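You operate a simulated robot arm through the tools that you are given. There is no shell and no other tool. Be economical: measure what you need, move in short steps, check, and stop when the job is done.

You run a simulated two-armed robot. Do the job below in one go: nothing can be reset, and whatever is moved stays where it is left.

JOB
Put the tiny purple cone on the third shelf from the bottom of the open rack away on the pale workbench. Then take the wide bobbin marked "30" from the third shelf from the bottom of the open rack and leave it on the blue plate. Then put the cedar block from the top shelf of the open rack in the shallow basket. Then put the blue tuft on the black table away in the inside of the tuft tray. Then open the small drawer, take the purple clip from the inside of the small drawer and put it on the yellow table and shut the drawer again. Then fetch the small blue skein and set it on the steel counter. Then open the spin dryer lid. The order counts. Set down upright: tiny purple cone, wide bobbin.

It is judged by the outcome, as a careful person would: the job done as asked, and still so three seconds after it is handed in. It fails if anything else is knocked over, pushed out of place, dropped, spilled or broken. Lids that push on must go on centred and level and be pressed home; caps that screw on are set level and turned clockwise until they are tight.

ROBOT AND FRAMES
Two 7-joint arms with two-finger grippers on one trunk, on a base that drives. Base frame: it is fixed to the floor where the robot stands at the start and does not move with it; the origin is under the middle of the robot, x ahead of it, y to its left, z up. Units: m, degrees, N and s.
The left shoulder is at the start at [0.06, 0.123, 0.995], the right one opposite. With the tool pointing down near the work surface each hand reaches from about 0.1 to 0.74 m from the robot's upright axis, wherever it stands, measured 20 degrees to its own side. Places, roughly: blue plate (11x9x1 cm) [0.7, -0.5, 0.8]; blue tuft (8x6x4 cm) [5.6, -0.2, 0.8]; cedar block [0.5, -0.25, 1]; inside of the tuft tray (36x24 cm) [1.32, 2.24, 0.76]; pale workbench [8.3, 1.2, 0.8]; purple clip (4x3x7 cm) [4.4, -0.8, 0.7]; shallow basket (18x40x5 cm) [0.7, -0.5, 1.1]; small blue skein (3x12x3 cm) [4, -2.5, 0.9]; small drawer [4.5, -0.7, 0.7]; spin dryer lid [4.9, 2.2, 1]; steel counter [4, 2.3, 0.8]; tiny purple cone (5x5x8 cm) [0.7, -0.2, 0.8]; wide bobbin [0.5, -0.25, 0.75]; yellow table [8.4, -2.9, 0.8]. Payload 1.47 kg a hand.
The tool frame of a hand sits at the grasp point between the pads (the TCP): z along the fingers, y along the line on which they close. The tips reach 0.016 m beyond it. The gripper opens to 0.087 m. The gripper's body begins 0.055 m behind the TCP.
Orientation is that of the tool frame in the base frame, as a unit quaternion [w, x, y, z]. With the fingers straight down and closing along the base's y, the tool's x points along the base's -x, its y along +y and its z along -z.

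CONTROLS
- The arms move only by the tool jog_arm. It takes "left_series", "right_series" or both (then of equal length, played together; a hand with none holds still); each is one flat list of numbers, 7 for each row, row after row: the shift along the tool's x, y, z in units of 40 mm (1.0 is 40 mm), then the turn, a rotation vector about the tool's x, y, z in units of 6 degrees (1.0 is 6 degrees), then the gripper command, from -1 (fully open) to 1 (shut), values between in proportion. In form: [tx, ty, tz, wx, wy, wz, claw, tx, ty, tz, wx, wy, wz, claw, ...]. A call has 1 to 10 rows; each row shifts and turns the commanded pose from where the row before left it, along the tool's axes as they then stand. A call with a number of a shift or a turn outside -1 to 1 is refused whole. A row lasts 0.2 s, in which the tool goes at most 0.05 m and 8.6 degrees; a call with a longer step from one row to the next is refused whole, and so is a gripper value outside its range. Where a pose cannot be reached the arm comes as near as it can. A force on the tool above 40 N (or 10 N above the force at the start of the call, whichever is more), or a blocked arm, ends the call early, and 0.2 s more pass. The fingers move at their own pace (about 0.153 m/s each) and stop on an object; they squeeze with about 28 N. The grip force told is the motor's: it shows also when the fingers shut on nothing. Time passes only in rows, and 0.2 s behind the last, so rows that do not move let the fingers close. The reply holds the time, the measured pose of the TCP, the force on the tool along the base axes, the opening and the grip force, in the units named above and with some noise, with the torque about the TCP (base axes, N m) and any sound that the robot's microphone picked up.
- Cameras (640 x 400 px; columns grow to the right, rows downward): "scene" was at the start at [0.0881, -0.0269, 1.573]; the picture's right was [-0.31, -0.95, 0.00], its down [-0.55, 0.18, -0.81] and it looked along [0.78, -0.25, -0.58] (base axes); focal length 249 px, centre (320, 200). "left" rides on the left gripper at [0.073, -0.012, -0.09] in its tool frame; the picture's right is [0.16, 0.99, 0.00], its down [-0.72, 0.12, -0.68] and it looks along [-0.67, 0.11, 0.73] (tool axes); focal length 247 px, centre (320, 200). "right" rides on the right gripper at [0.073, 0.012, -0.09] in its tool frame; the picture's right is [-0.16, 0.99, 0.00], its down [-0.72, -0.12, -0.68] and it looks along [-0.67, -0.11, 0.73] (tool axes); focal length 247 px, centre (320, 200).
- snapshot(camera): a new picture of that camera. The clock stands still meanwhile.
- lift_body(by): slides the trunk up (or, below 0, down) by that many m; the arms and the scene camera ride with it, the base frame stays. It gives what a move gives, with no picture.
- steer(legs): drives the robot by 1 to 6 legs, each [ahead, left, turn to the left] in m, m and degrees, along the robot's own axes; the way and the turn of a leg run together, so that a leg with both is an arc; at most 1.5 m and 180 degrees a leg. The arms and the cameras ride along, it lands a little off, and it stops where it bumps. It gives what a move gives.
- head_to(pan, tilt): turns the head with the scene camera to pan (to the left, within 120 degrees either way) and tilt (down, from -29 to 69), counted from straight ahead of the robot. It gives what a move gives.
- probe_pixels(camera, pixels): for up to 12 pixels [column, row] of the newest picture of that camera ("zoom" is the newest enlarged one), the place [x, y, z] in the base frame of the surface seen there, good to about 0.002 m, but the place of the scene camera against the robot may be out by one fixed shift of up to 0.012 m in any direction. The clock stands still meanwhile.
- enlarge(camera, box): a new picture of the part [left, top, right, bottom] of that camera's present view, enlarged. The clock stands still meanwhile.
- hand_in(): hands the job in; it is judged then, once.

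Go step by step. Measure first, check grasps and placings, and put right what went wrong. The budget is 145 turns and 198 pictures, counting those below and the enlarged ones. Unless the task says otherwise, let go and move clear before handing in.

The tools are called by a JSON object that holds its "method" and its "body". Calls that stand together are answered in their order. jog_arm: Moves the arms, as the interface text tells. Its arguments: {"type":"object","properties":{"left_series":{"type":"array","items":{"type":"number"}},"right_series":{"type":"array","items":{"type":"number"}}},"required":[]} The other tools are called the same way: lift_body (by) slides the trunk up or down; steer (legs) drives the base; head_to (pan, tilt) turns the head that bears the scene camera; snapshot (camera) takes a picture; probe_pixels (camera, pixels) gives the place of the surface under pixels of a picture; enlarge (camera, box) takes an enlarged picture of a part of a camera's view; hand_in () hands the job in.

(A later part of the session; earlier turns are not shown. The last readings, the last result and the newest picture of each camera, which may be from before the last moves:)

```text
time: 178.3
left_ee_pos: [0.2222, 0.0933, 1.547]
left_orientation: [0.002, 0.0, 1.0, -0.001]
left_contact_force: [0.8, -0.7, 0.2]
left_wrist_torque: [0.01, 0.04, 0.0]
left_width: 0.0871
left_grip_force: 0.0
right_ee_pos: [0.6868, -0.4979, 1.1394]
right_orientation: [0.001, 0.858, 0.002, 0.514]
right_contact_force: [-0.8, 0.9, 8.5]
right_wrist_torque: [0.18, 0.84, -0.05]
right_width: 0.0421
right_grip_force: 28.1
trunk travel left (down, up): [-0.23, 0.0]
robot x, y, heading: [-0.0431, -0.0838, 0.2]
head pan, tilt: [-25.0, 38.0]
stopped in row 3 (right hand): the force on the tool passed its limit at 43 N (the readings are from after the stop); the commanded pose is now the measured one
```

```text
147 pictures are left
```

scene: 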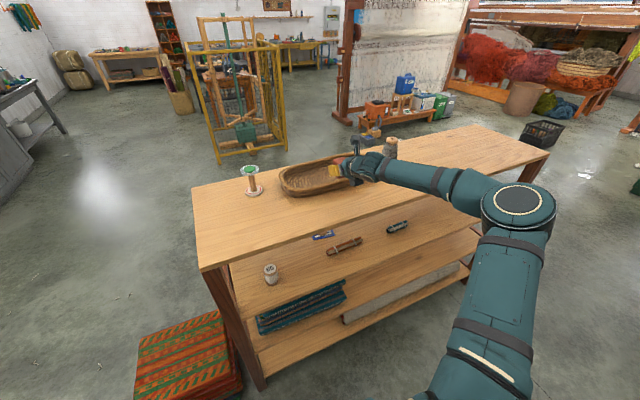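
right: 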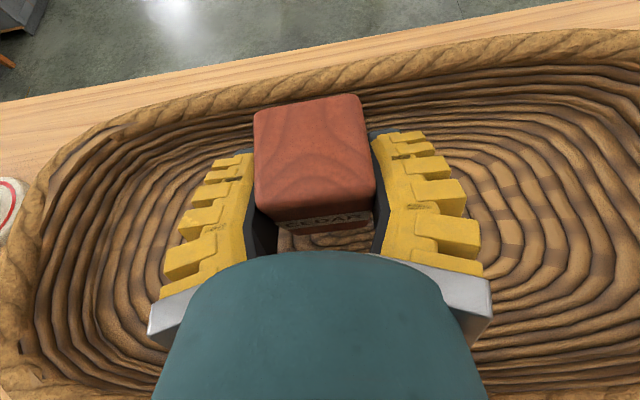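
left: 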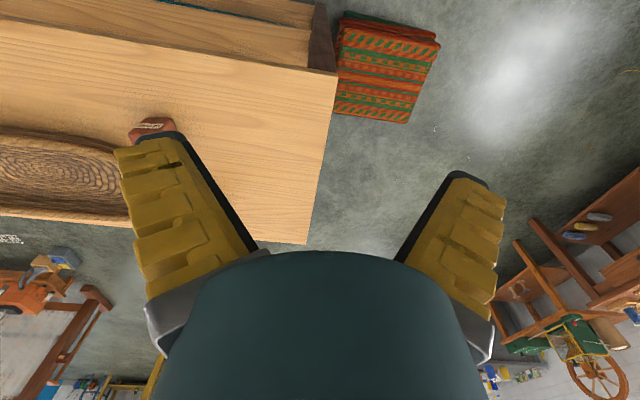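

The upward force acts ~0.1 m behind the TCP: the hand's underside met the basket's front rim. I'll rise slightly, pitch the wrist up 11° over the rim, shift back 1.5 cm and lower more gently.

{"method": "jog_arm", "body": {"right_series": [0.15, 0, -0.08, 0, 0, 0, 1, 0, 0, 0, 0, -0.9, 0, 1, 0, 0, 0, 0, -0.9, 0, 1, -0.3, 0, -0.2, 0, 0, 0, 1, -0.16, 0, 0.1, 0, 0, 0, 1, -0.08, 0, 0.06, 0, 0, 0, 1, -0.08, 0, 0.06, 0, 0, 0, 1]}}

{"method": "snapshot", "body": {"camera": "right"}}

```text
time: 179.9
left_ee_pos: [0.223, 0.0923, 1.548]
left_orientation: [0.001, 0.0, 1.0, -0.001]
left_contact_force: [-0.2, -0.4, 0.4]
left_wrist_torque: [0.01, 0.01, 0.01]
left_width: 0.087
left_grip_force: 0.0
right_ee_pos: [0.6708, -0.4986, 1.1253]
right_orientation: [0.002, 0.903, 0.002, 0.429]
right_contact_force: [-0.7, 0.1, -0.2]
right_wrist_torque: [-0.04, -0.03, 0.03]
right_width: 0.042
right_grip_force: 28.1
trunk travel left (down, up): [-0.23, 0.0]
robot x, y, heading: [-0.0458, -0.0799, 0.1]
head pan, tilt: [-25.0, 38.0]
```

```text
146 pictures are left
```

right: 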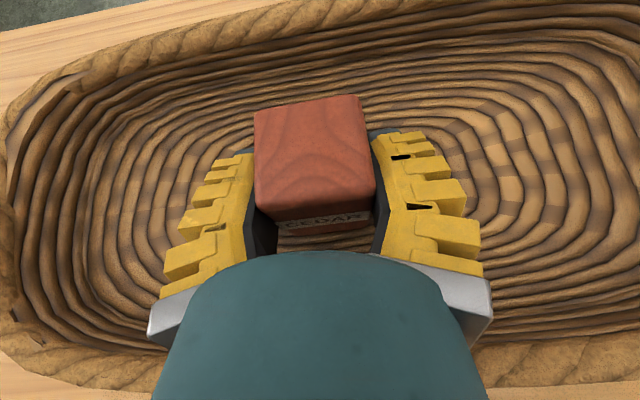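

No contact yet; continue lowering in small steps.

{"method": "jog_arm", "body": {"right_series": [-0.06, 0, 0.047, 0, 0, 0, 1, -0.04, 0, 0.03, 0, 0, 0, 1, 0, 0, 0, 0, 0, 0, 1]}}

```text
time: 180.7
left_ee_pos: [0.2211, 0.0929, 1.548]
left_orientation: [0.003, 0.001, 1.0, -0.001]
left_contact_force: [0.7, 0.4, -0.2]
left_wrist_torque: [0.01, 0.0, 0.0]
left_width: 0.087
left_grip_force: 0.0
right_ee_pos: [0.6709, -0.498, 1.1233]
right_orientation: [0.003, 0.902, 0.002, 0.432]
right_contact_force: [3.4, -3.6, 16.4]
right_wrist_torque: [-0.04, -0.51, 0.01]
right_width: 0.0422
right_grip_force: 28.2
trunk travel left (down, up): [-0.23, 0.0]
robot x, y, heading: [-0.0492, -0.0806, -0.2]
head pan, tilt: [-25.0, 38.0]
```

The block's far bottom edge is on the floor (16 N). Release, wait, and lift straight up.

{"method": "jog_arm", "body": {"right_series": [0, 0, 0, 0, 0, 0, 0.1, 0, 0, 0, 0, 0, 0, -0.5, 0, 0, 0, 0, 0, 0, -0.5, 0, 0, 0, 0, 0, 0, -0.5, 0.64, 0, -0.52, 0, 0, 0, -0.5, 0.64, 0, -0.52, 0, 0, 0, -0.5, 0.64, 0, -0.52, 0, 0, 0, -0.5, 0.64, 0, -0.52, 0, 0, 0, -0.5]}}

{"method": "snapshot", "body": {"camera": "right"}}

```text
time: 182.5
left_ee_pos: [0.2215, 0.094, 1.5479]
left_orientation: [0.002, 0.0, 1.0, -0.001]
left_contact_force: [-0.3, -0.9, -0.9]
left_wrist_torque: [-0.03, 0.01, 0.01]
left_width: 0.0868
left_grip_force: 0.1
right_ee_pos: [0.6694, -0.4982, 1.2546]
right_orientation: [0.003, 0.903, 0.001, 0.429]
right_contact_force: [0.4, 0.3, 0.0]
right_wrist_torque: [-0.01, -0.01, 0.05]
right_width: 0.0693
right_grip_force: 3.5
trunk travel left (down, up): [-0.23, 0.0]
robot x, y, heading: [-0.0461, -0.0828, -0.0]
head pan, tilt: [-25.0, 38.0]
```

```text
145 pictures are left
```

right: 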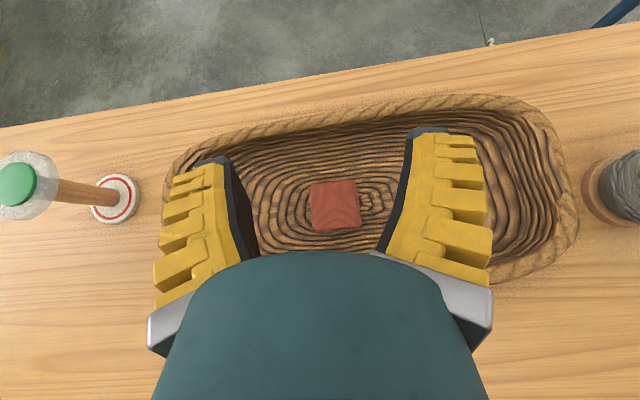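

The block rests inside the basket at (335,205), everything else standing. Now to the black table: back off, go left, then ahead in checked legs.

{"method": "steer", "body": {"legs": [[-0.6, 0, 0], [0, 1.2, 0]]}}

{"method": "steer", "body": {"legs": [[1.5, 0, 0], [1.0, 0, 0]]}}

{"method": "head_to", "body": {"pan": -10, "tilt": 20}}

{"method": "snapshot", "body": {"camera": "scene"}}

{"method": "head_to", "body": {"pan": 60, "tilt": 35}}

{"method": "snapshot", "body": {"camera": "scene"}}

```text
time: 196.3
left_ee_pos: [-0.3951, 1.2934, 1.5481]
left_orientation: [0.002, -0.004, 1.0, -0.001]
left_contact_force: [0.7, -0.3, 0.4]
left_wrist_torque: [-0.02, -0.02, 0.02]
left_width: 0.087
left_grip_force: 0.1
right_ee_pos: [0.0588, 0.7065, 1.2554]
right_orientation: [0.0, 0.903, 0.006, 0.429]
right_contact_force: [0.3, -0.3, 0.0]
right_wrist_torque: [0.01, 0.01, 0.02]
right_width: 0.0692
right_grip_force: 3.0
trunk travel left (down, up): [-0.23, 0.0]
robot x, y, heading: [-0.6641, 1.1171, 0.7]
head pan, tilt: [-25.0, 38.0]
```

```text
time: 208.4
left_ee_pos: [2.0744, 1.3448, 1.5473]
left_orientation: [0.001, -0.013, 1.0, -0.001]
left_contact_force: [-0.1, -1.2, -0.5]
left_wrist_torque: [0.02, 0.03, 0.02]
left_width: 0.0871
left_grip_force: 0.0
right_ee_pos: [2.5391, 0.7671, 1.2548]
right_orientation: [-0.004, 0.903, 0.015, 0.428]
right_contact_force: [0.1, -0.6, 0.6]
right_wrist_torque: [0.0, 0.02, -0.01]
right_width: 0.0694
right_grip_force: 2.8
trunk travel left (down, up): [-0.23, 0.0]
robot x, y, heading: [1.8101, 1.1624, 1.8]
head pan, tilt: [-25.0, 38.0]
```

```text
time: 209.2
left_ee_pos: [2.0737, 1.345, 1.5482]
left_orientation: [0.001, -0.014, 1.0, -0.001]
left_contact_force: [0.1, 0.7, -0.6]
left_wrist_torque: [0.01, 0.01, -0.04]
left_width: 0.0868
left_grip_force: 0.1
right_ee_pos: [2.5384, 0.7662, 1.2547]
right_orientation: [-0.004, 0.903, 0.015, 0.429]
right_contact_force: [0.4, 0.1, -0.6]
right_wrist_torque: [-0.01, 0.0, 0.01]
right_width: 0.0692
right_grip_force: 3.1
trunk travel left (down, up): [-0.23, 0.0]
robot x, y, heading: [1.8096, 1.1612, 1.6]
head pan, tilt: [-10.0, 20.0]
```

```text
144 pictures are left
```

scene: 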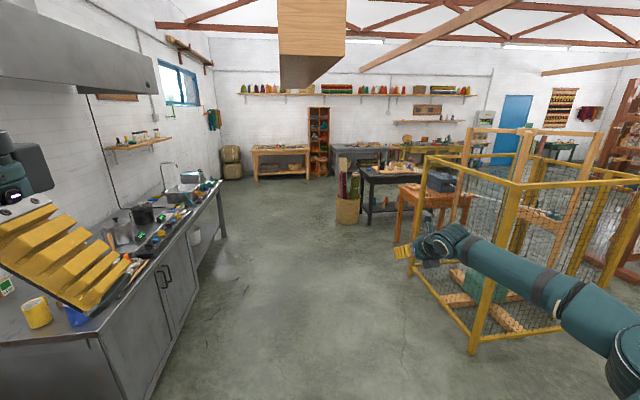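

```text
time: 210.6
left_ee_pos: [2.0754, 1.3446, 1.5472]
left_orientation: [0.002, -0.014, 1.0, -0.001]
left_contact_force: [-0.6, -0.5, 1.0]
left_wrist_torque: [-0.01, 0.03, -0.02]
left_width: 0.0868
left_grip_force: 0.0
right_ee_pos: [2.5388, 0.7665, 1.2561]
right_orientation: [-0.003, 0.903, 0.015, 0.43]
right_contact_force: [0.6, -0.8, -0.2]
right_wrist_torque: [0.0, -0.01, 0.04]
right_width: 0.0694
right_grip_force: 3.2
trunk travel left (down, up): [-0.23, 0.0]
robot x, y, heading: [1.8096, 1.1656, 1.8]
head pan, tilt: [60.0, 35.0]
```

```text
143 pictures are left
```

scene: 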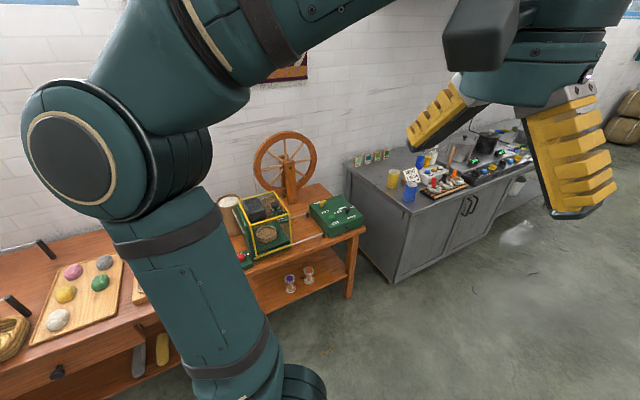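

I'll probe the tuft board now in view and take a zoomed look at the black table.

{"method": "probe_pixels", "body": {"camera": "scene", "pixels": [[80, 300], [45, 338], [100, 258], [122, 260], [10, 340], [140, 290]]}}

{"method": "head_to", "body": {"pan": -10, "tilt": 20}}

{"method": "enlarge", "body": {"camera": "scene", "box": [320, 130, 480, 230]}}

{"method": "probe_pixels", "body": {"camera": "zoom", "pixels": [[165, 170], [300, 170], [160, 300], [300, 330], [100, 370], [200, 160], [260, 155], [320, 240], [480, 250], [180, 320]]}}

```text
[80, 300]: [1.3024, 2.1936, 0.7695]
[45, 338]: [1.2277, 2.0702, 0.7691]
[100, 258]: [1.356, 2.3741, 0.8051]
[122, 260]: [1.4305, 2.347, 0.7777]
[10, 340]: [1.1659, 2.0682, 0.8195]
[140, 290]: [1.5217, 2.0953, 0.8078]
```

```text
time: 212.0
left_ee_pos: [2.0728, 1.3445, 1.5477]
left_orientation: [0.002, -0.014, 1.0, -0.001]
left_contact_force: [0.1, 0.3, 0.5]
left_wrist_torque: [-0.02, 0.0, 0.01]
left_width: 0.0869
left_grip_force: 0.0
right_ee_pos: [2.5393, 0.7668, 1.2561]
right_orientation: [-0.004, 0.903, 0.015, 0.43]
right_contact_force: [-0.2, -0.3, -0.8]
right_wrist_torque: [0.0, 0.0, -0.03]
right_width: 0.0693
right_grip_force: 3.2
trunk travel left (down, up): [-0.23, 0.0]
robot x, y, heading: [1.8137, 1.17, 1.8]
head pan, tilt: [-10.0, 20.0]
```

```text
4.00 times, centred on (400, 180) of scene
```

zoom: 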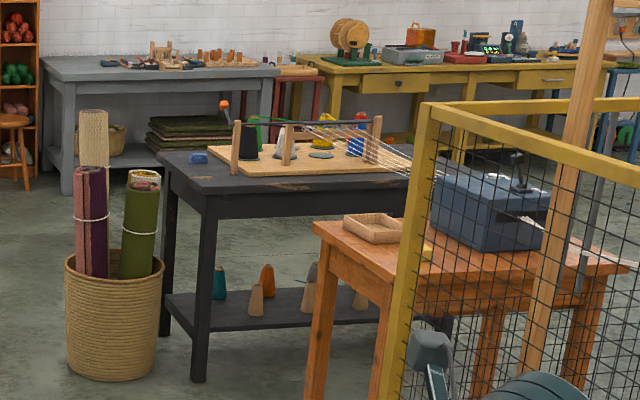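

```text
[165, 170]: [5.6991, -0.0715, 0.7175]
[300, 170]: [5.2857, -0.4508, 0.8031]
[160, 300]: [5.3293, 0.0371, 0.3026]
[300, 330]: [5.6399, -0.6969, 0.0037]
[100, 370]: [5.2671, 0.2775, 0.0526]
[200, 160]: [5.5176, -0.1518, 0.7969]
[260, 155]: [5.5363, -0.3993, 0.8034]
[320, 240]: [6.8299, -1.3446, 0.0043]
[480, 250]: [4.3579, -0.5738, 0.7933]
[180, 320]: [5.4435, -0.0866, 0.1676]
```

The blue tuft sits at zoom (197,157) ≈ (5.54,-0.15,0.79), near the left end of the black table; the tuft tray is the board with tufts at (1.30,2.19). I'll approach the tuft from the free side around (5.95,0.6).

{"method": "steer", "body": {"legs": [[1.5, 0, -1.8], [1.0, 0, 0]]}}

{"method": "steer", "body": {"legs": [[1.5, 0, 0], [0.1, 0, -143]]}}

{"method": "head_to", "body": {"pan": 15, "tilt": 35}}

{"method": "snapshot", "body": {"camera": "scene"}}

```text
time: 224.3
left_ee_pos: [4.5869, 1.3424, 1.5478]
left_orientation: [0.002, 0.01, 1.0, -0.001]
left_contact_force: [0.0, 0.1, -0.5]
left_wrist_torque: [0.03, 0.02, 0.01]
left_width: 0.0872
left_grip_force: 0.1
right_ee_pos: [5.023, 0.7434, 1.2546]
right_orientation: [0.006, 0.903, -0.006, 0.429]
right_contact_force: [0.8, 0.2, 0.0]
right_wrist_torque: [-0.01, 0.02, -0.01]
right_width: 0.0692
right_grip_force: 2.6
trunk travel left (down, up): [-0.23, 0.0]
robot x, y, heading: [4.3141, 1.1713, -1.1]
head pan, tilt: [-10.0, 20.0]
```

```text
time: 237.5
left_ee_pos: [5.7752, 0.7883, 1.5472]
left_orientation: [0.0, 0.934, 0.356, -0.002]
left_contact_force: [-1.0, -0.1, 0.5]
left_wrist_torque: [0.01, -0.01, 0.02]
left_width: 0.0869
left_grip_force: 0.1
right_ee_pos: [5.0492, 0.931, 1.2552]
right_orientation: [-0.402, -0.323, 0.843, -0.151]
right_contact_force: [0.0, 1.0, -1.1]
right_wrist_torque: [0.0, 0.03, 0.0]
right_width: 0.0693
right_grip_force: 3.0
trunk travel left (down, up): [-0.23, 0.0]
robot x, y, heading: [5.8603, 1.0977, -138.1]
head pan, tilt: [-10.0, 20.0]
cut short: leg 2
```

```text
time: 238.4
left_ee_pos: [5.7755, 0.7873, 1.5478]
left_orientation: [-0.001, 0.935, 0.356, -0.002]
left_contact_force: [1.1, -0.3, 0.4]
left_wrist_torque: [0.01, 0.01, -0.03]
left_width: 0.0869
left_grip_force: 0.0
right_ee_pos: [5.0483, 0.9302, 1.255]
right_orientation: [-0.403, -0.323, 0.843, -0.151]
right_contact_force: [-0.9, -0.3, -0.1]
right_wrist_torque: [-0.02, 0.02, 0.02]
right_width: 0.0693
right_grip_force: 2.9
trunk travel left (down, up): [-0.23, 0.0]
robot x, y, heading: [5.8615, 1.0986, -138.2]
head pan, tilt: [15.0, 35.0]
```

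```text
141 pictures are left
```

scene: 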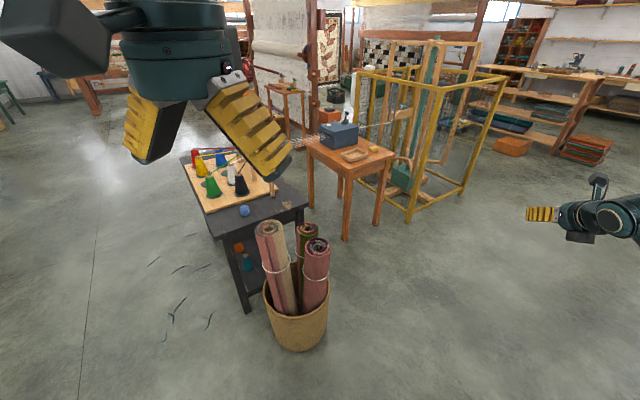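

The tuft is at (245,210), the basket with rolls beside it. Probing positions.

{"method": "probe_pixels", "body": {"camera": "scene", "pixels": [[245, 210], [232, 235], [306, 204], [181, 158], [318, 245], [268, 228], [306, 230], [295, 345], [280, 345], [243, 300], [215, 210], [240, 195]]}}

{"method": "enlarge", "body": {"camera": "scene", "box": [190, 160, 310, 250]}}

```text
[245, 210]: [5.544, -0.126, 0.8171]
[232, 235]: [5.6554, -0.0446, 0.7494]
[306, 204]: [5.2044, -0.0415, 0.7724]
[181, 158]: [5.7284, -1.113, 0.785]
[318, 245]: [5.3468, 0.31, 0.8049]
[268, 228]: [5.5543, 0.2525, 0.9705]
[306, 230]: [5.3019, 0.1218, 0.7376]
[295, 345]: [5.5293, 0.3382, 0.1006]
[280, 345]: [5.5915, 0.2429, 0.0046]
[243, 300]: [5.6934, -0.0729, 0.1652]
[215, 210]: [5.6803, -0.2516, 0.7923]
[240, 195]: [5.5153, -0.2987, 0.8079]
```

```text
4.44 times, centred on (250, 205) of scene
```

zoom: 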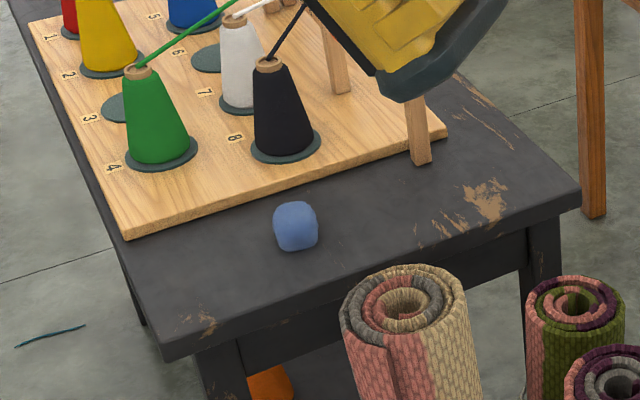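

Best approach is from the table's +x side, facing -x at about (6.2,0.06). Driving there.

{"method": "steer", "body": {"legs": [[0, 0, -41.8], [-0.36, 0, 0], [0, 0.95, 0]]}}

{"method": "snapshot", "body": {"camera": "scene"}}

{"method": "snapshot", "body": {"camera": "left"}}

```text
time: 250.8
left_ee_pos: [5.9568, -0.0204, 1.5477]
left_orientation: [-0.001, 1.0, 0.003, -0.002]
left_contact_force: [-0.5, -0.4, -0.4]
left_wrist_torque: [-0.04, 0.0, 0.0]
left_width: 0.0872
left_grip_force: 0.0
right_ee_pos: [5.5058, 0.568, 1.2564]
right_orientation: [-0.43, -0.005, 0.903, 0.001]
right_contact_force: [0.1, 0.0, 1.3]
right_wrist_torque: [-0.01, 0.0, -0.01]
right_width: 0.0691
right_grip_force: 2.8
trunk travel left (down, up): [-0.23, 0.0]
robot x, y, heading: [6.2265, 0.1585, -179.3]
head pan, tilt: [15.0, 35.0]
```

```text
139 pictures are left
```

scene: 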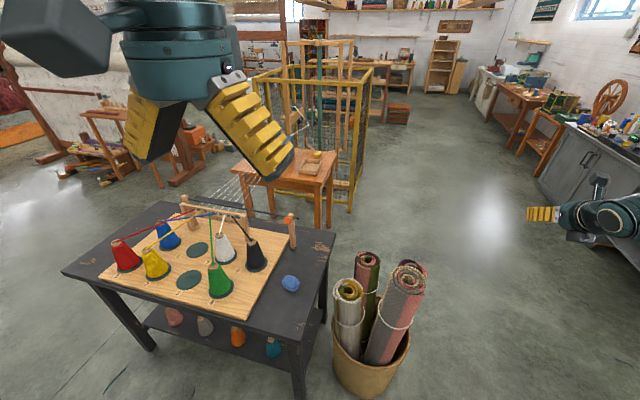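

```text
138 pictures are left
```

left: 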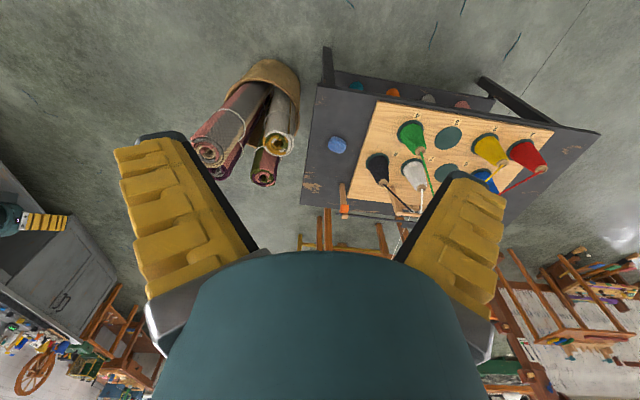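

The left camera sees the tuft at (337,145). Probe it and the neighbours.

{"method": "enlarge", "body": {"camera": "left", "box": [300, 85, 440, 205]}}

{"method": "probe_pixels", "body": {"camera": "left", "pixels": [[337, 145], [330, 137], [345, 152], [328, 165], [376, 165], [317, 90], [341, 190], [272, 140], [270, 175]]}}

```text
3.33 times, centred on (370, 145) of left
```

zoom: 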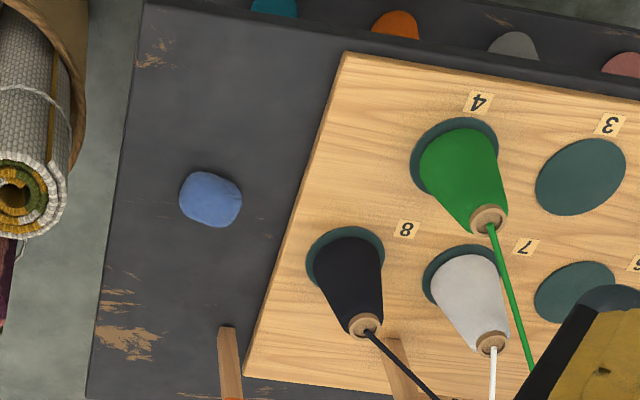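

```text
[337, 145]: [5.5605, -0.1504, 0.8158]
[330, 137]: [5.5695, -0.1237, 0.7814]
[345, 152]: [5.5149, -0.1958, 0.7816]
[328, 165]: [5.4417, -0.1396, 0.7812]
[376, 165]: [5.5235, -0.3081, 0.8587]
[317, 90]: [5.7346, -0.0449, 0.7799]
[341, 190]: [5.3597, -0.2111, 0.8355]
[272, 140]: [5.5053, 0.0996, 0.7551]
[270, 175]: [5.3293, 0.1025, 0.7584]
```

{"method": "probe_pixels", "body": {"camera": "zoom", "pixels": [[182, 200], [240, 203], [210, 173], [210, 225], [188, 178], [236, 222], [185, 218], [235, 183], [210, 200]]}}

```text
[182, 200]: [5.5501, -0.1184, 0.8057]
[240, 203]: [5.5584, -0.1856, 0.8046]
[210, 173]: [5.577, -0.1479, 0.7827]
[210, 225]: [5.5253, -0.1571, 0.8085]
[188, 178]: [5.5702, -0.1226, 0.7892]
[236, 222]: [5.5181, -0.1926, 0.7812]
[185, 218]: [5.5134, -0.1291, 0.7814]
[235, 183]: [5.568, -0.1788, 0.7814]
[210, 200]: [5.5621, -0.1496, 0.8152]
```

Tuft spans y 0.072, x 0.055, so I'll turn the hand 90° to close along x. First drive 8 cm closer and move the left hand over it.

{"method": "steer", "body": {"legs": [[0.08, 0, -0.7]]}}

{"method": "jog_arm", "body": {"left_series": [-0.8, 0.33, 0.7, 0, 0, 0, -1, -0.8, 0.33, 0.7, 0, 0, 0, -1, -0.8, 0.33, 0.7, 0, 0, 0, -1, -0.8, 0.33, 0.7, 0, 0, 0, -1, -0.8, 0.33, 0.7, 0, 0, 0, -1, -0.8, 0.33, 0.7, 0, 0, 0, -1, -0.8, 0.33, 0.7, 0, 0, 0, -1, -0.8, 0.33, 0.7, 0, 0, 0, -1, -0.8, 0.33, 0.7, 0, 0, 0, -1, -0.8, 0.33, 0.7, 0, 0, 0, -1]}}

{"method": "jog_arm", "body": {"left_series": [0, 0, 0.8, 0, 0, 1, -1, 0, 0, 0.8, 0, 0, 1, -1, 0, 0, 0.8, 0, 0, 1, -1, 0, 0, 0.8, 0, 0, 1, -1, 0, 0, 0.8, 0, 0, 1, -1, 0, 0, 0.8, 0, 0, 1, -1, 0, 0, 0.8, 0, 0, 1, -1, 0, 0, 0.8, 0, 0, 1, -1, 0, 0, 0.8, 0, 0, 1, -1, 0, 0, 0, 0, 0, 1, -1]}}

{"method": "snapshot", "body": {"camera": "left"}}

```text
time: 251.9
left_ee_pos: [5.8745, -0.016, 1.5476]
left_orientation: [-0.001, 1.0, -0.004, -0.002]
left_contact_force: [-1.3, -0.7, 0.2]
left_wrist_torque: [0.01, -0.03, 0.01]
left_width: 0.0873
left_grip_force: 0.0
right_ee_pos: [5.4301, 0.5773, 1.255]
right_orientation: [-0.429, 0.001, 0.903, 0.004]
right_contact_force: [-1.1, -0.3, 0.1]
right_wrist_torque: [-0.01, 0.01, 0.0]
right_width: 0.069
right_grip_force: 2.7
trunk travel left (down, up): [-0.23, 0.0]
robot x, y, heading: [6.1456, 0.1551, 179.7]
head pan, tilt: [15.0, 35.0]
```

```text
time: 254.1
left_ee_pos: [5.5508, -0.1473, 1.2641]
left_orientation: [0.0, 1.0, -0.004, -0.002]
left_contact_force: [-0.6, 0.5, 0.5]
left_wrist_torque: [0.0, -0.02, 0.02]
left_width: 0.0873
left_grip_force: 0.1
right_ee_pos: [5.4297, 0.5759, 1.2543]
right_orientation: [-0.429, 0.002, 0.903, 0.003]
right_contact_force: [0.4, 0.1, 0.1]
right_wrist_torque: [0.0, -0.02, -0.03]
right_width: 0.0695
right_grip_force: 3.1
trunk travel left (down, up): [-0.23, 0.0]
robot x, y, heading: [6.1491, 0.155, 179.7]
head pan, tilt: [15.0, 35.0]
```

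```text
time: 256.3
left_ee_pos: [5.5516, -0.1445, 0.9807]
left_orientation: [0.0, 0.863, -0.505, -0.003]
left_contact_force: [-0.8, 0.0, -0.2]
left_wrist_torque: [0.03, -0.04, -0.01]
left_width: 0.087
left_grip_force: 0.1
right_ee_pos: [5.4318, 0.5783, 1.255]
right_orientation: [-0.43, 0.001, 0.903, 0.003]
right_contact_force: [0.3, 0.9, -0.1]
right_wrist_torque: [0.01, 0.02, 0.02]
right_width: 0.0693
right_grip_force: 2.5
trunk travel left (down, up): [-0.23, 0.0]
robot x, y, heading: [6.1461, 0.1521, 179.8]
head pan, tilt: [15.0, 35.0]
```

```text
136 pictures are left
```

left: 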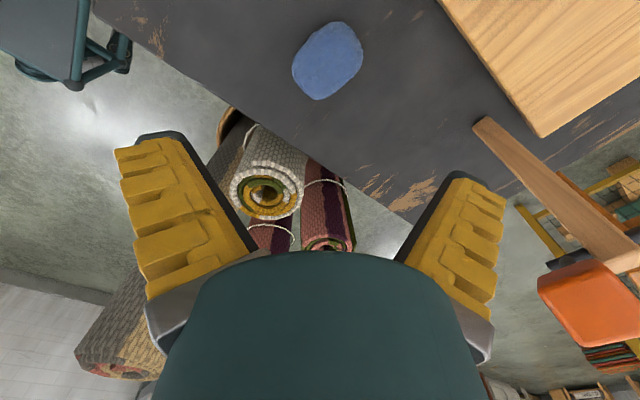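

Turn the last 30°, then recheck the tuft centre.

{"method": "jog_arm", "body": {"left_series": [0, 0, 0.4, 0, 0, 1, -1, 0, 0, 0.4, 0, 0, 1, -1, 0, 0, 0.4, 0, 0, 1, -1, 0, 0, 0.4, 0, 0, 1, -1, 0, 0, 0, 0, 0, 1, -1]}}

{"method": "snapshot", "body": {"camera": "left"}}

{"method": "probe_pixels", "body": {"camera": "left", "pixels": [[320, 20], [300, 20], [340, 20], [320, 45], [320, 60]]}}

```text
time: 257.5
left_ee_pos: [5.5514, -0.1446, 0.9166]
left_orientation: [-0.001, -0.703, 0.711, 0.002]
left_contact_force: [0.1, 0.3, 0.1]
left_wrist_torque: [-0.01, 0.05, 0.02]
left_width: 0.087
left_grip_force: 0.0
right_ee_pos: [5.4322, 0.5763, 1.2552]
right_orientation: [-0.43, 0.001, 0.903, 0.004]
right_contact_force: [0.2, 0.9, 0.1]
right_wrist_torque: [-0.01, 0.01, 0.02]
right_width: 0.0691
right_grip_force: 2.5
trunk travel left (down, up): [-0.23, 0.0]
robot x, y, heading: [6.1444, 0.1575, 179.8]
head pan, tilt: [15.0, 35.0]
```

```text
135 pictures are left
```

left: 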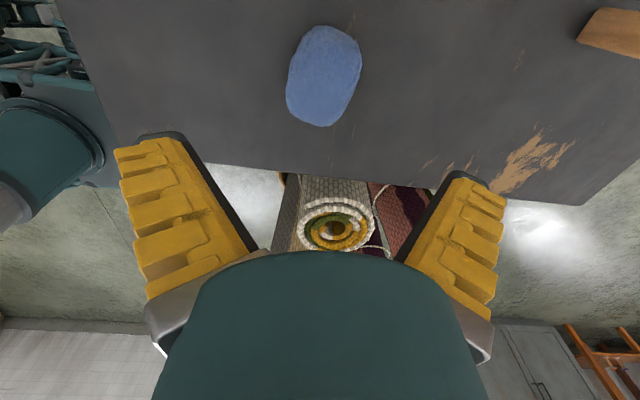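

```text
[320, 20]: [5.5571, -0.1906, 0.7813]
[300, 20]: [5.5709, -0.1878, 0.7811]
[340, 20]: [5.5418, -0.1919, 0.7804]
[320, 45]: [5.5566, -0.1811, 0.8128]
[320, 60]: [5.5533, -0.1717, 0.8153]
```

Tuft centred at x≈5.552; shift 7 mm along y, descend to 0.801, close and lift.

{"method": "jog_arm", "body": {"left_series": [0.05, 0, 0.72, 0, 0, 0, -1, 0.05, 0, 0.72, 0, 0, 0, -1, 0.05, 0, 0.72, 0, 0, 0, -1, 0.05, 0, 0.72, 0, 0, 0, -1, 0, 0, 0, 0, 0, 0, 1, 0, 0, 0, 0, 0, 0, 1, 0, 0, 0, 0, 0, 0, 1, 0, 0, 0, 0, 0, 0, 1, 0, 0, -0.8, 0, 0, 0, 1, 0, 0, -0.8, 0, 0, 0, 1]}}

{"method": "snapshot", "body": {"camera": "left"}}

```text
time: 259.7
left_ee_pos: [5.5509, -0.1534, 0.8666]
left_orientation: [0.0, -0.705, 0.709, 0.001]
left_contact_force: [-0.8, 0.8, 0.5]
left_wrist_torque: [-0.02, 0.02, 0.0]
left_width: 0.052
left_grip_force: 27.9
right_ee_pos: [5.432, 0.5773, 1.255]
right_orientation: [-0.43, 0.001, 0.903, 0.003]
right_contact_force: [1.2, 0.1, 0.2]
right_wrist_torque: [0.04, 0.02, -0.02]
right_width: 0.0693
right_grip_force: 3.0
trunk travel left (down, up): [-0.23, 0.0]
robot x, y, heading: [6.1462, 0.1549, 180.0]
head pan, tilt: [15.0, 35.0]
```

```text
134 pictures are left
```

left: 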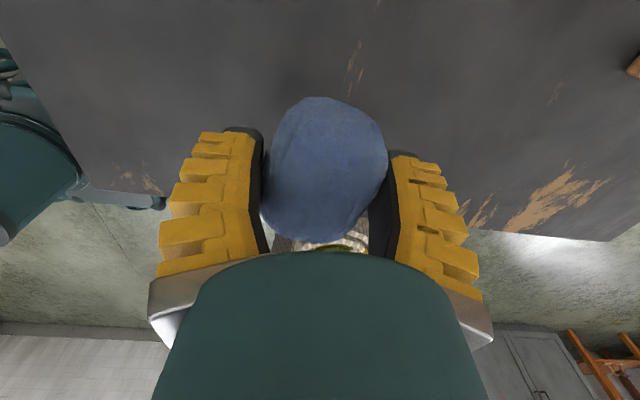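

Tuft held (28 N). Lift it, fold both hands in closer, and start the trip to the tuft tray.

{"method": "jog_arm", "body": {"left_series": [0, -0.5, -0.9, 0, 0, 0, 1, 0, -0.5, -0.9, 0, 0, 0, 1, 0, -0.5, -0.9, 0, 0, 0, 1, 0, -0.5, -0.9, 0, 0, 0, 1, 0, -0.5, -0.9, 0, 0, 0, 1, 0, -0.5, -0.9, 0, 0, 0, 1, 0, -0.5, -0.9, 0, 0, 0, 1], "right_series": [-0.67, 0, -0.83, 0, 0, 0, -0.5, -0.67, 0, -0.83, 0, 0, 0, -0.5, -0.67, 0, -0.83, 0, 0, 0, -0.5, -0.67, 0, -0.83, 0, 0, 0, -0.5, -0.67, 0, -0.83, 0, 0, 0, -0.5, -0.67, 0, -0.83, 0, 0, 0, -0.5, -0.67, 0, -0.83, 0, 0, 0, -0.5]}}

{"method": "steer", "body": {"legs": [[0, -1.0, 0]]}}

{"method": "steer", "body": {"legs": [[1.5, 0, 0], [0.8, 0, 0]]}}

{"method": "snapshot", "body": {"camera": "scene"}}

```text
time: 261.3
left_ee_pos: [5.6946, -0.1535, 1.1182]
left_orientation: [-0.002, -0.705, 0.709, 0.003]
left_contact_force: [0.8, -0.7, 0.5]
left_wrist_torque: [-0.03, 0.04, 0.0]
left_width: 0.0514
left_grip_force: 28.8
right_ee_pos: [5.7334, 0.5759, 1.2563]
right_orientation: [-0.432, 0.0, 0.902, 0.003]
right_contact_force: [0.6, 0.9, 0.2]
right_wrist_torque: [0.02, 0.0, -0.01]
right_width: 0.0693
right_grip_force: 2.7
trunk travel left (down, up): [-0.23, 0.0]
robot x, y, heading: [6.1467, 0.1572, 179.6]
head pan, tilt: [15.0, 35.0]
```

```text
time: 270.3
left_ee_pos: [5.6976, 0.8372, 1.1167]
left_orientation: [0.0, -0.703, 0.711, 0.002]
left_contact_force: [-0.1, 0.4, 0.7]
left_wrist_torque: [-0.03, 0.02, 0.05]
left_width: 0.048
left_grip_force: 27.8
right_ee_pos: [5.7391, 1.5687, 1.2541]
right_orientation: [-0.43, 0.003, 0.903, 0.005]
right_contact_force: [-0.3, -0.1, 0.6]
right_wrist_torque: [-0.02, 0.01, 0.01]
right_width: 0.0695
right_grip_force: 3.5
trunk travel left (down, up): [-0.23, 0.0]
robot x, y, heading: [6.1538, 1.1439, 179.6]
head pan, tilt: [15.0, 35.0]
```

```text
time: 281.7
left_ee_pos: [3.3774, 0.8827, 1.117]
left_orientation: [-0.001, -0.701, 0.713, 0.003]
left_contact_force: [-0.8, 0.3, 0.1]
left_wrist_torque: [0.01, 0.0, 0.0]
left_width: 0.0473
left_grip_force: 28.1
right_ee_pos: [3.4213, 1.6116, 1.2548]
right_orientation: [-0.43, 0.006, 0.903, 0.006]
right_contact_force: [0.0, 0.4, 0.0]
right_wrist_torque: [-0.02, 0.0, -0.02]
right_width: 0.0695
right_grip_force: 2.9
trunk travel left (down, up): [-0.23, 0.0]
robot x, y, heading: [3.8369, 1.1826, 179.1]
head pan, tilt: [15.0, 35.0]
```

```text
133 pictures are left
```

scene: 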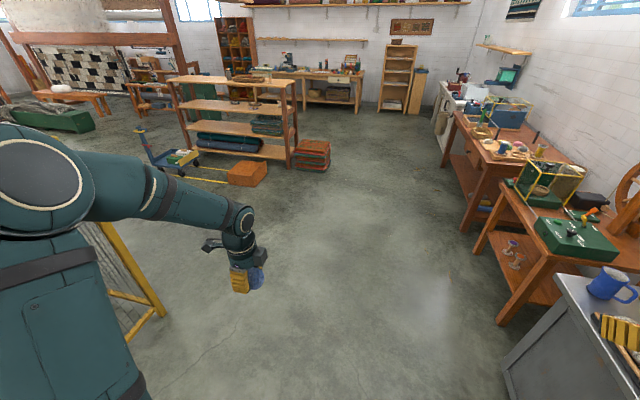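

Tuft still in hand. Continue to x≈1.5 and turn to face the table.

{"method": "steer", "body": {"legs": [[1.5, 0, 0.9], [0.8, 0.13, 0]]}}

{"method": "steer", "body": {"legs": [[0, 0, -89]]}}

{"method": "head_to", "body": {"pan": 10, "tilt": 35}}

{"method": "snapshot", "body": {"camera": "scene"}}

{"method": "snapshot", "body": {"camera": "left"}}

```text
time: 293.0
left_ee_pos: [1.1026, 0.7635, 1.1168]
left_orientation: [-0.001, -0.706, 0.709, 0.003]
left_contact_force: [-0.5, 0.5, -0.7]
left_wrist_torque: [0.0, 0.03, -0.01]
left_width: 0.0471
left_grip_force: 27.6
right_ee_pos: [1.1391, 1.4944, 1.2554]
right_orientation: [-0.429, 0.001, 0.903, 0.003]
right_contact_force: [-0.1, -0.7, 0.3]
right_wrist_torque: [0.03, 0.01, 0.02]
right_width: 0.0692
right_grip_force: 3.1
trunk travel left (down, up): [-0.23, 0.0]
robot x, y, heading: [1.5587, 1.0757, 180.2]
head pan, tilt: [15.0, 35.0]
```

```text
time: 297.2
left_ee_pos: [1.2501, 1.5281, 1.1161]
left_orientation: [0.001, 0.004, 1.0, 0.001]
left_contact_force: [0.1, -0.1, 0.2]
left_wrist_torque: [0.01, -0.01, 0.0]
left_width: 0.0473
left_grip_force: 27.8
right_ee_pos: [1.9795, 1.487, 1.2549]
right_orientation: [-0.301, 0.64, 0.637, 0.307]
right_contact_force: [1.2, -0.7, 0.5]
right_wrist_torque: [-0.02, 0.0, 0.0]
right_width: 0.0691
right_grip_force: 3.2
trunk travel left (down, up): [-0.23, 0.0]
robot x, y, heading: [1.5529, 1.074, 89.6]
head pan, tilt: [15.0, 35.0]
```

```text
time: 297.9
left_ee_pos: [1.2488, 1.5267, 1.1178]
left_orientation: [0.002, 0.005, 1.0, 0.002]
left_contact_force: [-0.5, -0.9, -0.1]
left_wrist_torque: [0.0, 0.0, -0.03]
left_width: 0.047
left_grip_force: 28.5
right_ee_pos: [1.9787, 1.4879, 1.2548]
right_orientation: [-0.301, 0.64, 0.637, 0.307]
right_contact_force: [-0.4, 0.1, 0.4]
right_wrist_torque: [0.04, -0.02, -0.01]
right_width: 0.0694
right_grip_force: 3.1
trunk travel left (down, up): [-0.23, 0.0]
robot x, y, heading: [1.5556, 1.0726, 89.7]
head pan, tilt: [10.0, 35.0]
```

```text
132 pictures are left
```

scene: 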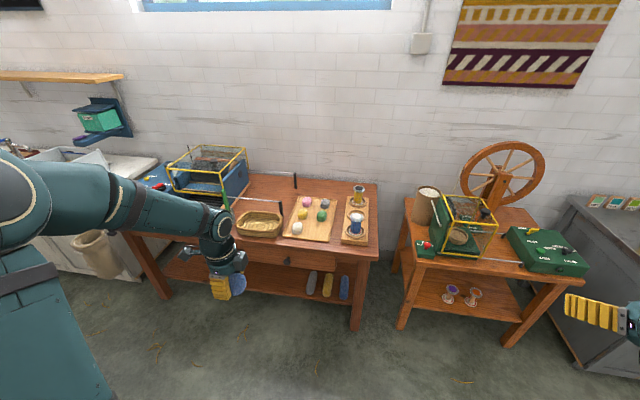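

```text
131 pictures are left
```

left: 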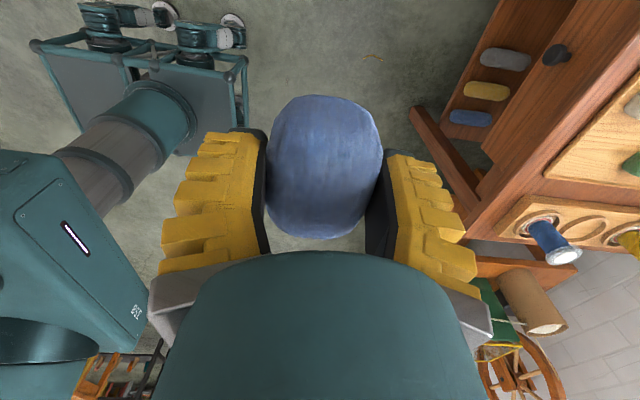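

The tuft tray at (310,218) has a free spot at its lower right. Zoom and probe.

{"method": "enlarge", "body": {"camera": "scene", "box": [270, 180, 380, 250]}}

{"method": "probe_pixels", "body": {"camera": "zoom", "pixels": [[75, 320], [310, 335], [130, 110], [355, 110], [260, 280], [160, 270], [310, 205], [260, 300], [195, 200], [470, 250], [70, 150]]}}

```text
5.71 times, centred on (325, 215) of scene
```

zoom: 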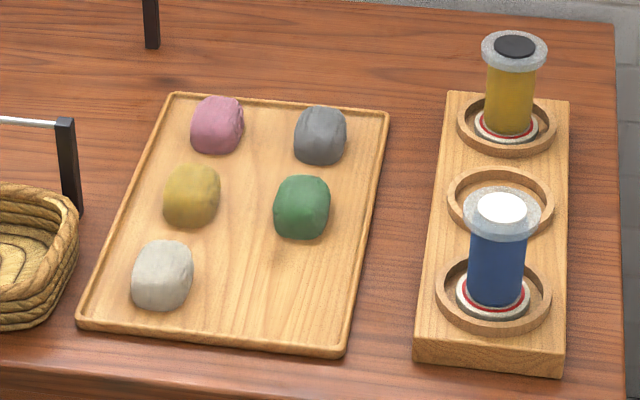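

```text
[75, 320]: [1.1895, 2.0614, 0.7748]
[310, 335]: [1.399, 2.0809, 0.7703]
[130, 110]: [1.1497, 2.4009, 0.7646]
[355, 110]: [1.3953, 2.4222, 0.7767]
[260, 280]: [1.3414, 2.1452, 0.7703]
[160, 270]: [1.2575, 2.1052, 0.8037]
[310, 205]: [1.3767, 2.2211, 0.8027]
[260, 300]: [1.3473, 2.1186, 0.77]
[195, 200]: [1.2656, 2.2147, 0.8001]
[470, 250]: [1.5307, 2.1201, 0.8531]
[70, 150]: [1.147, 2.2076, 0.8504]
```

Free spot ≈(1.37,2.125). Drive up 0.45 m and bring the tuft above it.

{"method": "steer", "body": {"legs": [[0.45, 0, 0.4]]}}

{"method": "jog_arm", "body": {"left_series": [-0.41, 0.5, 0.8, 0, 0, 0, 1, -0.41, 0.5, 0.8, 0, 0, 0, 1, -0.41, 0.5, 0.8, 0, 0, 0, 1, -0.41, 0.5, 0.8, 0, 0, 0, 1, -0.41, 0.5, 0.8, 0, 0, 0, 1, -0.41, 0.5, 0.8, 0, 0, 0, 1, -0.41, 0.5, 0.8, 0, 0, 0, 1]}}

{"method": "snapshot", "body": {"camera": "left"}}

```text
time: 300.6
left_ee_pos: [1.2467, 1.9679, 1.1176]
left_orientation: [0.001, 0.001, 1.0, 0.002]
left_contact_force: [-0.6, 0.1, 0.2]
left_wrist_torque: [-0.01, 0.03, 0.02]
left_width: 0.0475
left_grip_force: 27.6
right_ee_pos: [1.9779, 1.9344, 1.2551]
right_orientation: [-0.302, 0.638, 0.639, 0.305]
right_contact_force: [0.3, -0.4, -1.2]
right_wrist_torque: [0.02, -0.05, -0.03]
right_width: 0.0693
right_grip_force: 3.1
trunk travel left (down, up): [-0.23, 0.0]
robot x, y, heading: [1.5567, 1.518, 90.0]
head pan, tilt: [10.0, 35.0]
```

```text
time: 302.2
left_ee_pos: [1.3612, 2.1107, 0.8924]
left_orientation: [0.0, 0.0, 1.0, 0.002]
left_contact_force: [1.0, -0.2, -1.2]
left_wrist_torque: [-0.04, 0.0, -0.01]
left_width: 0.0469
left_grip_force: 28.0
right_ee_pos: [1.9769, 1.9345, 1.2536]
right_orientation: [-0.302, 0.638, 0.639, 0.305]
right_contact_force: [-0.3, -0.3, 0.3]
right_wrist_torque: [-0.06, 0.03, -0.01]
right_width: 0.0694
right_grip_force: 3.7
trunk travel left (down, up): [-0.23, 0.0]
robot x, y, heading: [1.5523, 1.5178, 90.2]
head pan, tilt: [10.0, 35.0]
```

```text
129 pictures are left
```

left: 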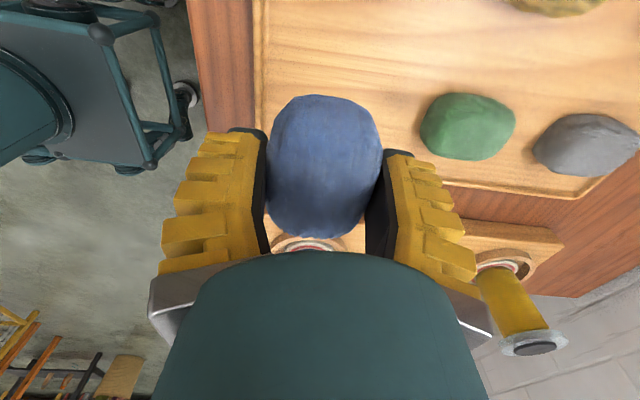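

{"method": "probe_pixels", "body": {"camera": "left", "pixels": [[330, 60], [263, 60], [420, 130], [400, 60], [468, 125], [520, 180], [300, 242], [270, 100]]}}

```text
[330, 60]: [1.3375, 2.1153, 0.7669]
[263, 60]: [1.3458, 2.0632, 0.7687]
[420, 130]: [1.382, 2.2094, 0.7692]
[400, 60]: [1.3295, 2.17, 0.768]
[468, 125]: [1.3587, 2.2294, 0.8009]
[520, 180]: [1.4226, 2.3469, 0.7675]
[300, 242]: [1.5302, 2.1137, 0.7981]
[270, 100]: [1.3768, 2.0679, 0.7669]
```

Tray floor 0.7675. Lower to 0.789, open moderately, and rise.

{"method": "jog_arm", "body": {"left_series": [0, 0.17, 0.86, 0, 0, 0, 1, 0, 0, 0.86, 0, 0, 0, 1, 0, 0, 0.86, 0, 0, 0, 1, 0, 0, 0, 0, 0, 0, 0.3, 0, 0, 0, 0, 0, 0, -0.6, 0, 0, 0, 0, 0, 0, -0.6, 0, 0, 0, 0, 0, 0, -0.6, 0, 0, -0.9, 0, 0, 0, -0.6, 0, 0, -0.9, 0, 0, 0, -0.6, 0, 0, -0.9, 0, 0, 0, -0.6]}}

{"method": "snapshot", "body": {"camera": "left"}}

```text
time: 304.4
left_ee_pos: [1.3637, 2.1137, 0.9013]
left_orientation: [0.0, 0.0, 1.0, 0.002]
left_contact_force: [0.6, 0.6, -0.4]
left_wrist_torque: [0.01, -0.03, -0.02]
left_width: 0.0731
left_grip_force: 2.3
right_ee_pos: [1.9772, 1.9347, 1.2548]
right_orientation: [-0.302, 0.637, 0.639, 0.306]
right_contact_force: [0.3, -0.4, 1.5]
right_wrist_torque: [0.03, -0.01, -0.01]
right_width: 0.0694
right_grip_force: 3.0
trunk travel left (down, up): [-0.23, 0.0]
robot x, y, heading: [1.5585, 1.5188, 89.9]
head pan, tilt: [10.0, 35.0]
```

```text
128 pictures are left
```

left: 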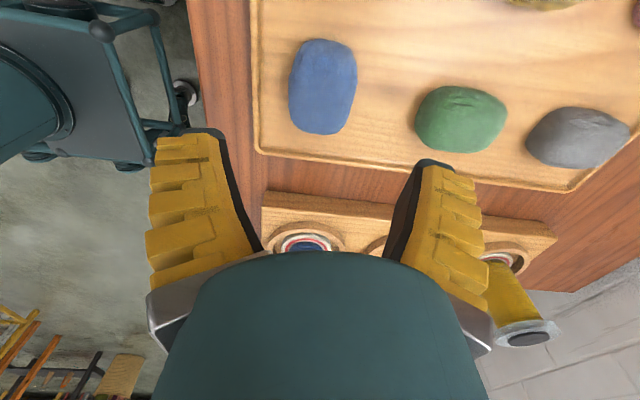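

The blue tuft is in the tray. Next the drawer near the brown table: fold the left hand, back off and drive east, then south past the black table to look.

{"method": "jog_arm", "body": {"left_series": [0, -0.4, -0.9, 0, 0, 0, -1, 0, -0.4, -0.9, 0, 0, 0, -1, 0, -0.6, -0.9, 0, 0, 0, -1, 0, -0.7, -0.8, 0, 0, 0, -1, 0, -0.7, -0.8, 0, 0, 0, -1, 0, -0.7, -0.8, 0, 0, 0, -1, 0, -0.7, -0.8, 0, 0, 0, -1]}}

{"method": "steer", "body": {"legs": [[-0.45, 0, 0], [0, 0, -90]]}}

{"method": "steer", "body": {"legs": [[1.5, 0, 0], [1.0, 0, 0]]}}

{"method": "head_to", "body": {"pan": -35, "tilt": 20}}

{"method": "snapshot", "body": {"camera": "scene"}}

```text
time: 306.0
left_ee_pos: [1.3621, 1.9452, 1.1344]
left_orientation: [0.0, 0.001, 1.0, 0.002]
left_contact_force: [-0.1, -0.6, 0.4]
left_wrist_torque: [0.01, -0.01, -0.05]
left_width: 0.087
left_grip_force: 0.0
right_ee_pos: [1.9779, 1.9339, 1.2544]
right_orientation: [-0.303, 0.637, 0.64, 0.306]
right_contact_force: [-0.6, -0.3, -0.5]
right_wrist_torque: [0.03, 0.0, 0.0]
right_width: 0.0693
right_grip_force: 3.0
trunk travel left (down, up): [-0.23, 0.0]
robot x, y, heading: [1.557, 1.516, 90.2]
head pan, tilt: [10.0, 35.0]
```

```text
time: 312.6
left_ee_pos: [1.9915, 1.2547, 1.1342]
left_orientation: [0.002, 0.711, 0.703, 0.001]
left_contact_force: [-0.4, 0.5, 0.0]
left_wrist_torque: [0.0, 0.05, 0.01]
left_width: 0.087
left_grip_force: 0.0
right_ee_pos: [1.9727, 0.6388, 1.2546]
right_orientation: [0.004, 0.903, -0.003, 0.429]
right_contact_force: [-0.3, 0.3, 0.2]
right_wrist_torque: [-0.01, 0.0, 0.02]
right_width: 0.0695
right_grip_force: 2.8
trunk travel left (down, up): [-0.23, 0.0]
robot x, y, heading: [1.5603, 1.0617, -0.6]
head pan, tilt: [10.0, 35.0]
```

```text
time: 324.9
left_ee_pos: [4.5079, 1.2921, 1.134]
left_orientation: [0.003, 0.701, 0.713, 0.001]
left_contact_force: [-0.1, -0.9, -0.4]
left_wrist_torque: [-0.01, 0.0, 0.02]
left_width: 0.087
left_grip_force: 0.1
right_ee_pos: [4.5081, 0.6773, 1.2548]
right_orientation: [-0.002, 0.903, 0.01, 0.43]
right_contact_force: [0.6, -0.6, 0.1]
right_wrist_torque: [-0.03, -0.03, -0.01]
right_width: 0.0691
right_grip_force: 3.3
trunk travel left (down, up): [-0.23, 0.0]
robot x, y, heading: [4.0787, 1.0861, 1.1]
head pan, tilt: [10.0, 35.0]
```

```text
time: 326.0
left_ee_pos: [4.5089, 1.2916, 1.1341]
left_orientation: [0.002, 0.7, 0.714, 0.001]
left_contact_force: [0.3, 0.3, 0.3]
left_wrist_torque: [0.0, 0.0, 0.04]
left_width: 0.0869
left_grip_force: 0.1
right_ee_pos: [4.5083, 0.6759, 1.2543]
right_orientation: [-0.001, 0.903, 0.009, 0.43]
right_contact_force: [-0.6, 0.4, -0.1]
right_wrist_torque: [-0.02, 0.02, -0.03]
right_width: 0.0692
right_grip_force: 2.7
trunk travel left (down, up): [-0.23, 0.0]
robot x, y, heading: [4.0838, 1.0874, 1.2]
head pan, tilt: [-35.0, 20.0]
```

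```text
127 pictures are left
```

scene: 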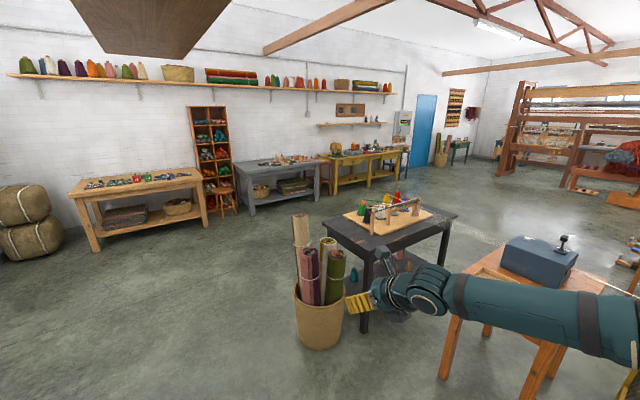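

I'll look right at the brown table.

{"method": "head_to", "body": {"pan": -75, "tilt": 25}}

{"method": "snapshot", "body": {"camera": "scene"}}

```text
time: 327.1
left_ee_pos: [4.5077, 1.2927, 1.1341]
left_orientation: [0.002, 0.701, 0.713, 0.001]
left_contact_force: [-0.5, 0.1, -0.3]
left_wrist_torque: [-0.01, 0.0, -0.04]
left_width: 0.0872
left_grip_force: 0.1
right_ee_pos: [4.5077, 0.6772, 1.2549]
right_orientation: [-0.002, 0.903, 0.01, 0.43]
right_contact_force: [0.1, 0.2, -0.1]
right_wrist_torque: [-0.01, 0.01, 0.0]
right_width: 0.0693
right_grip_force: 2.9
trunk travel left (down, up): [-0.23, 0.0]
robot x, y, heading: [4.0811, 1.0918, 1.0]
head pan, tilt: [-75.0, 25.0]
```

```text
126 pictures are left
```

scene: 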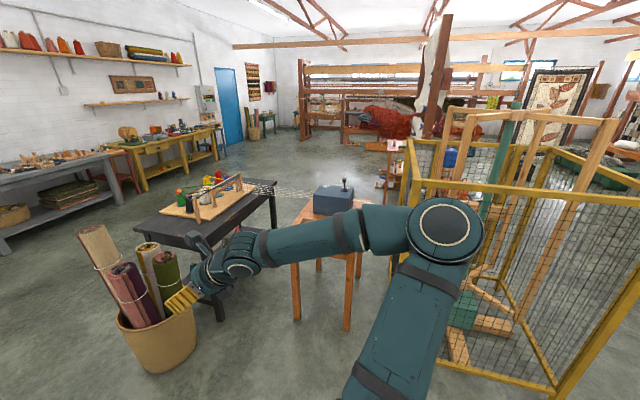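

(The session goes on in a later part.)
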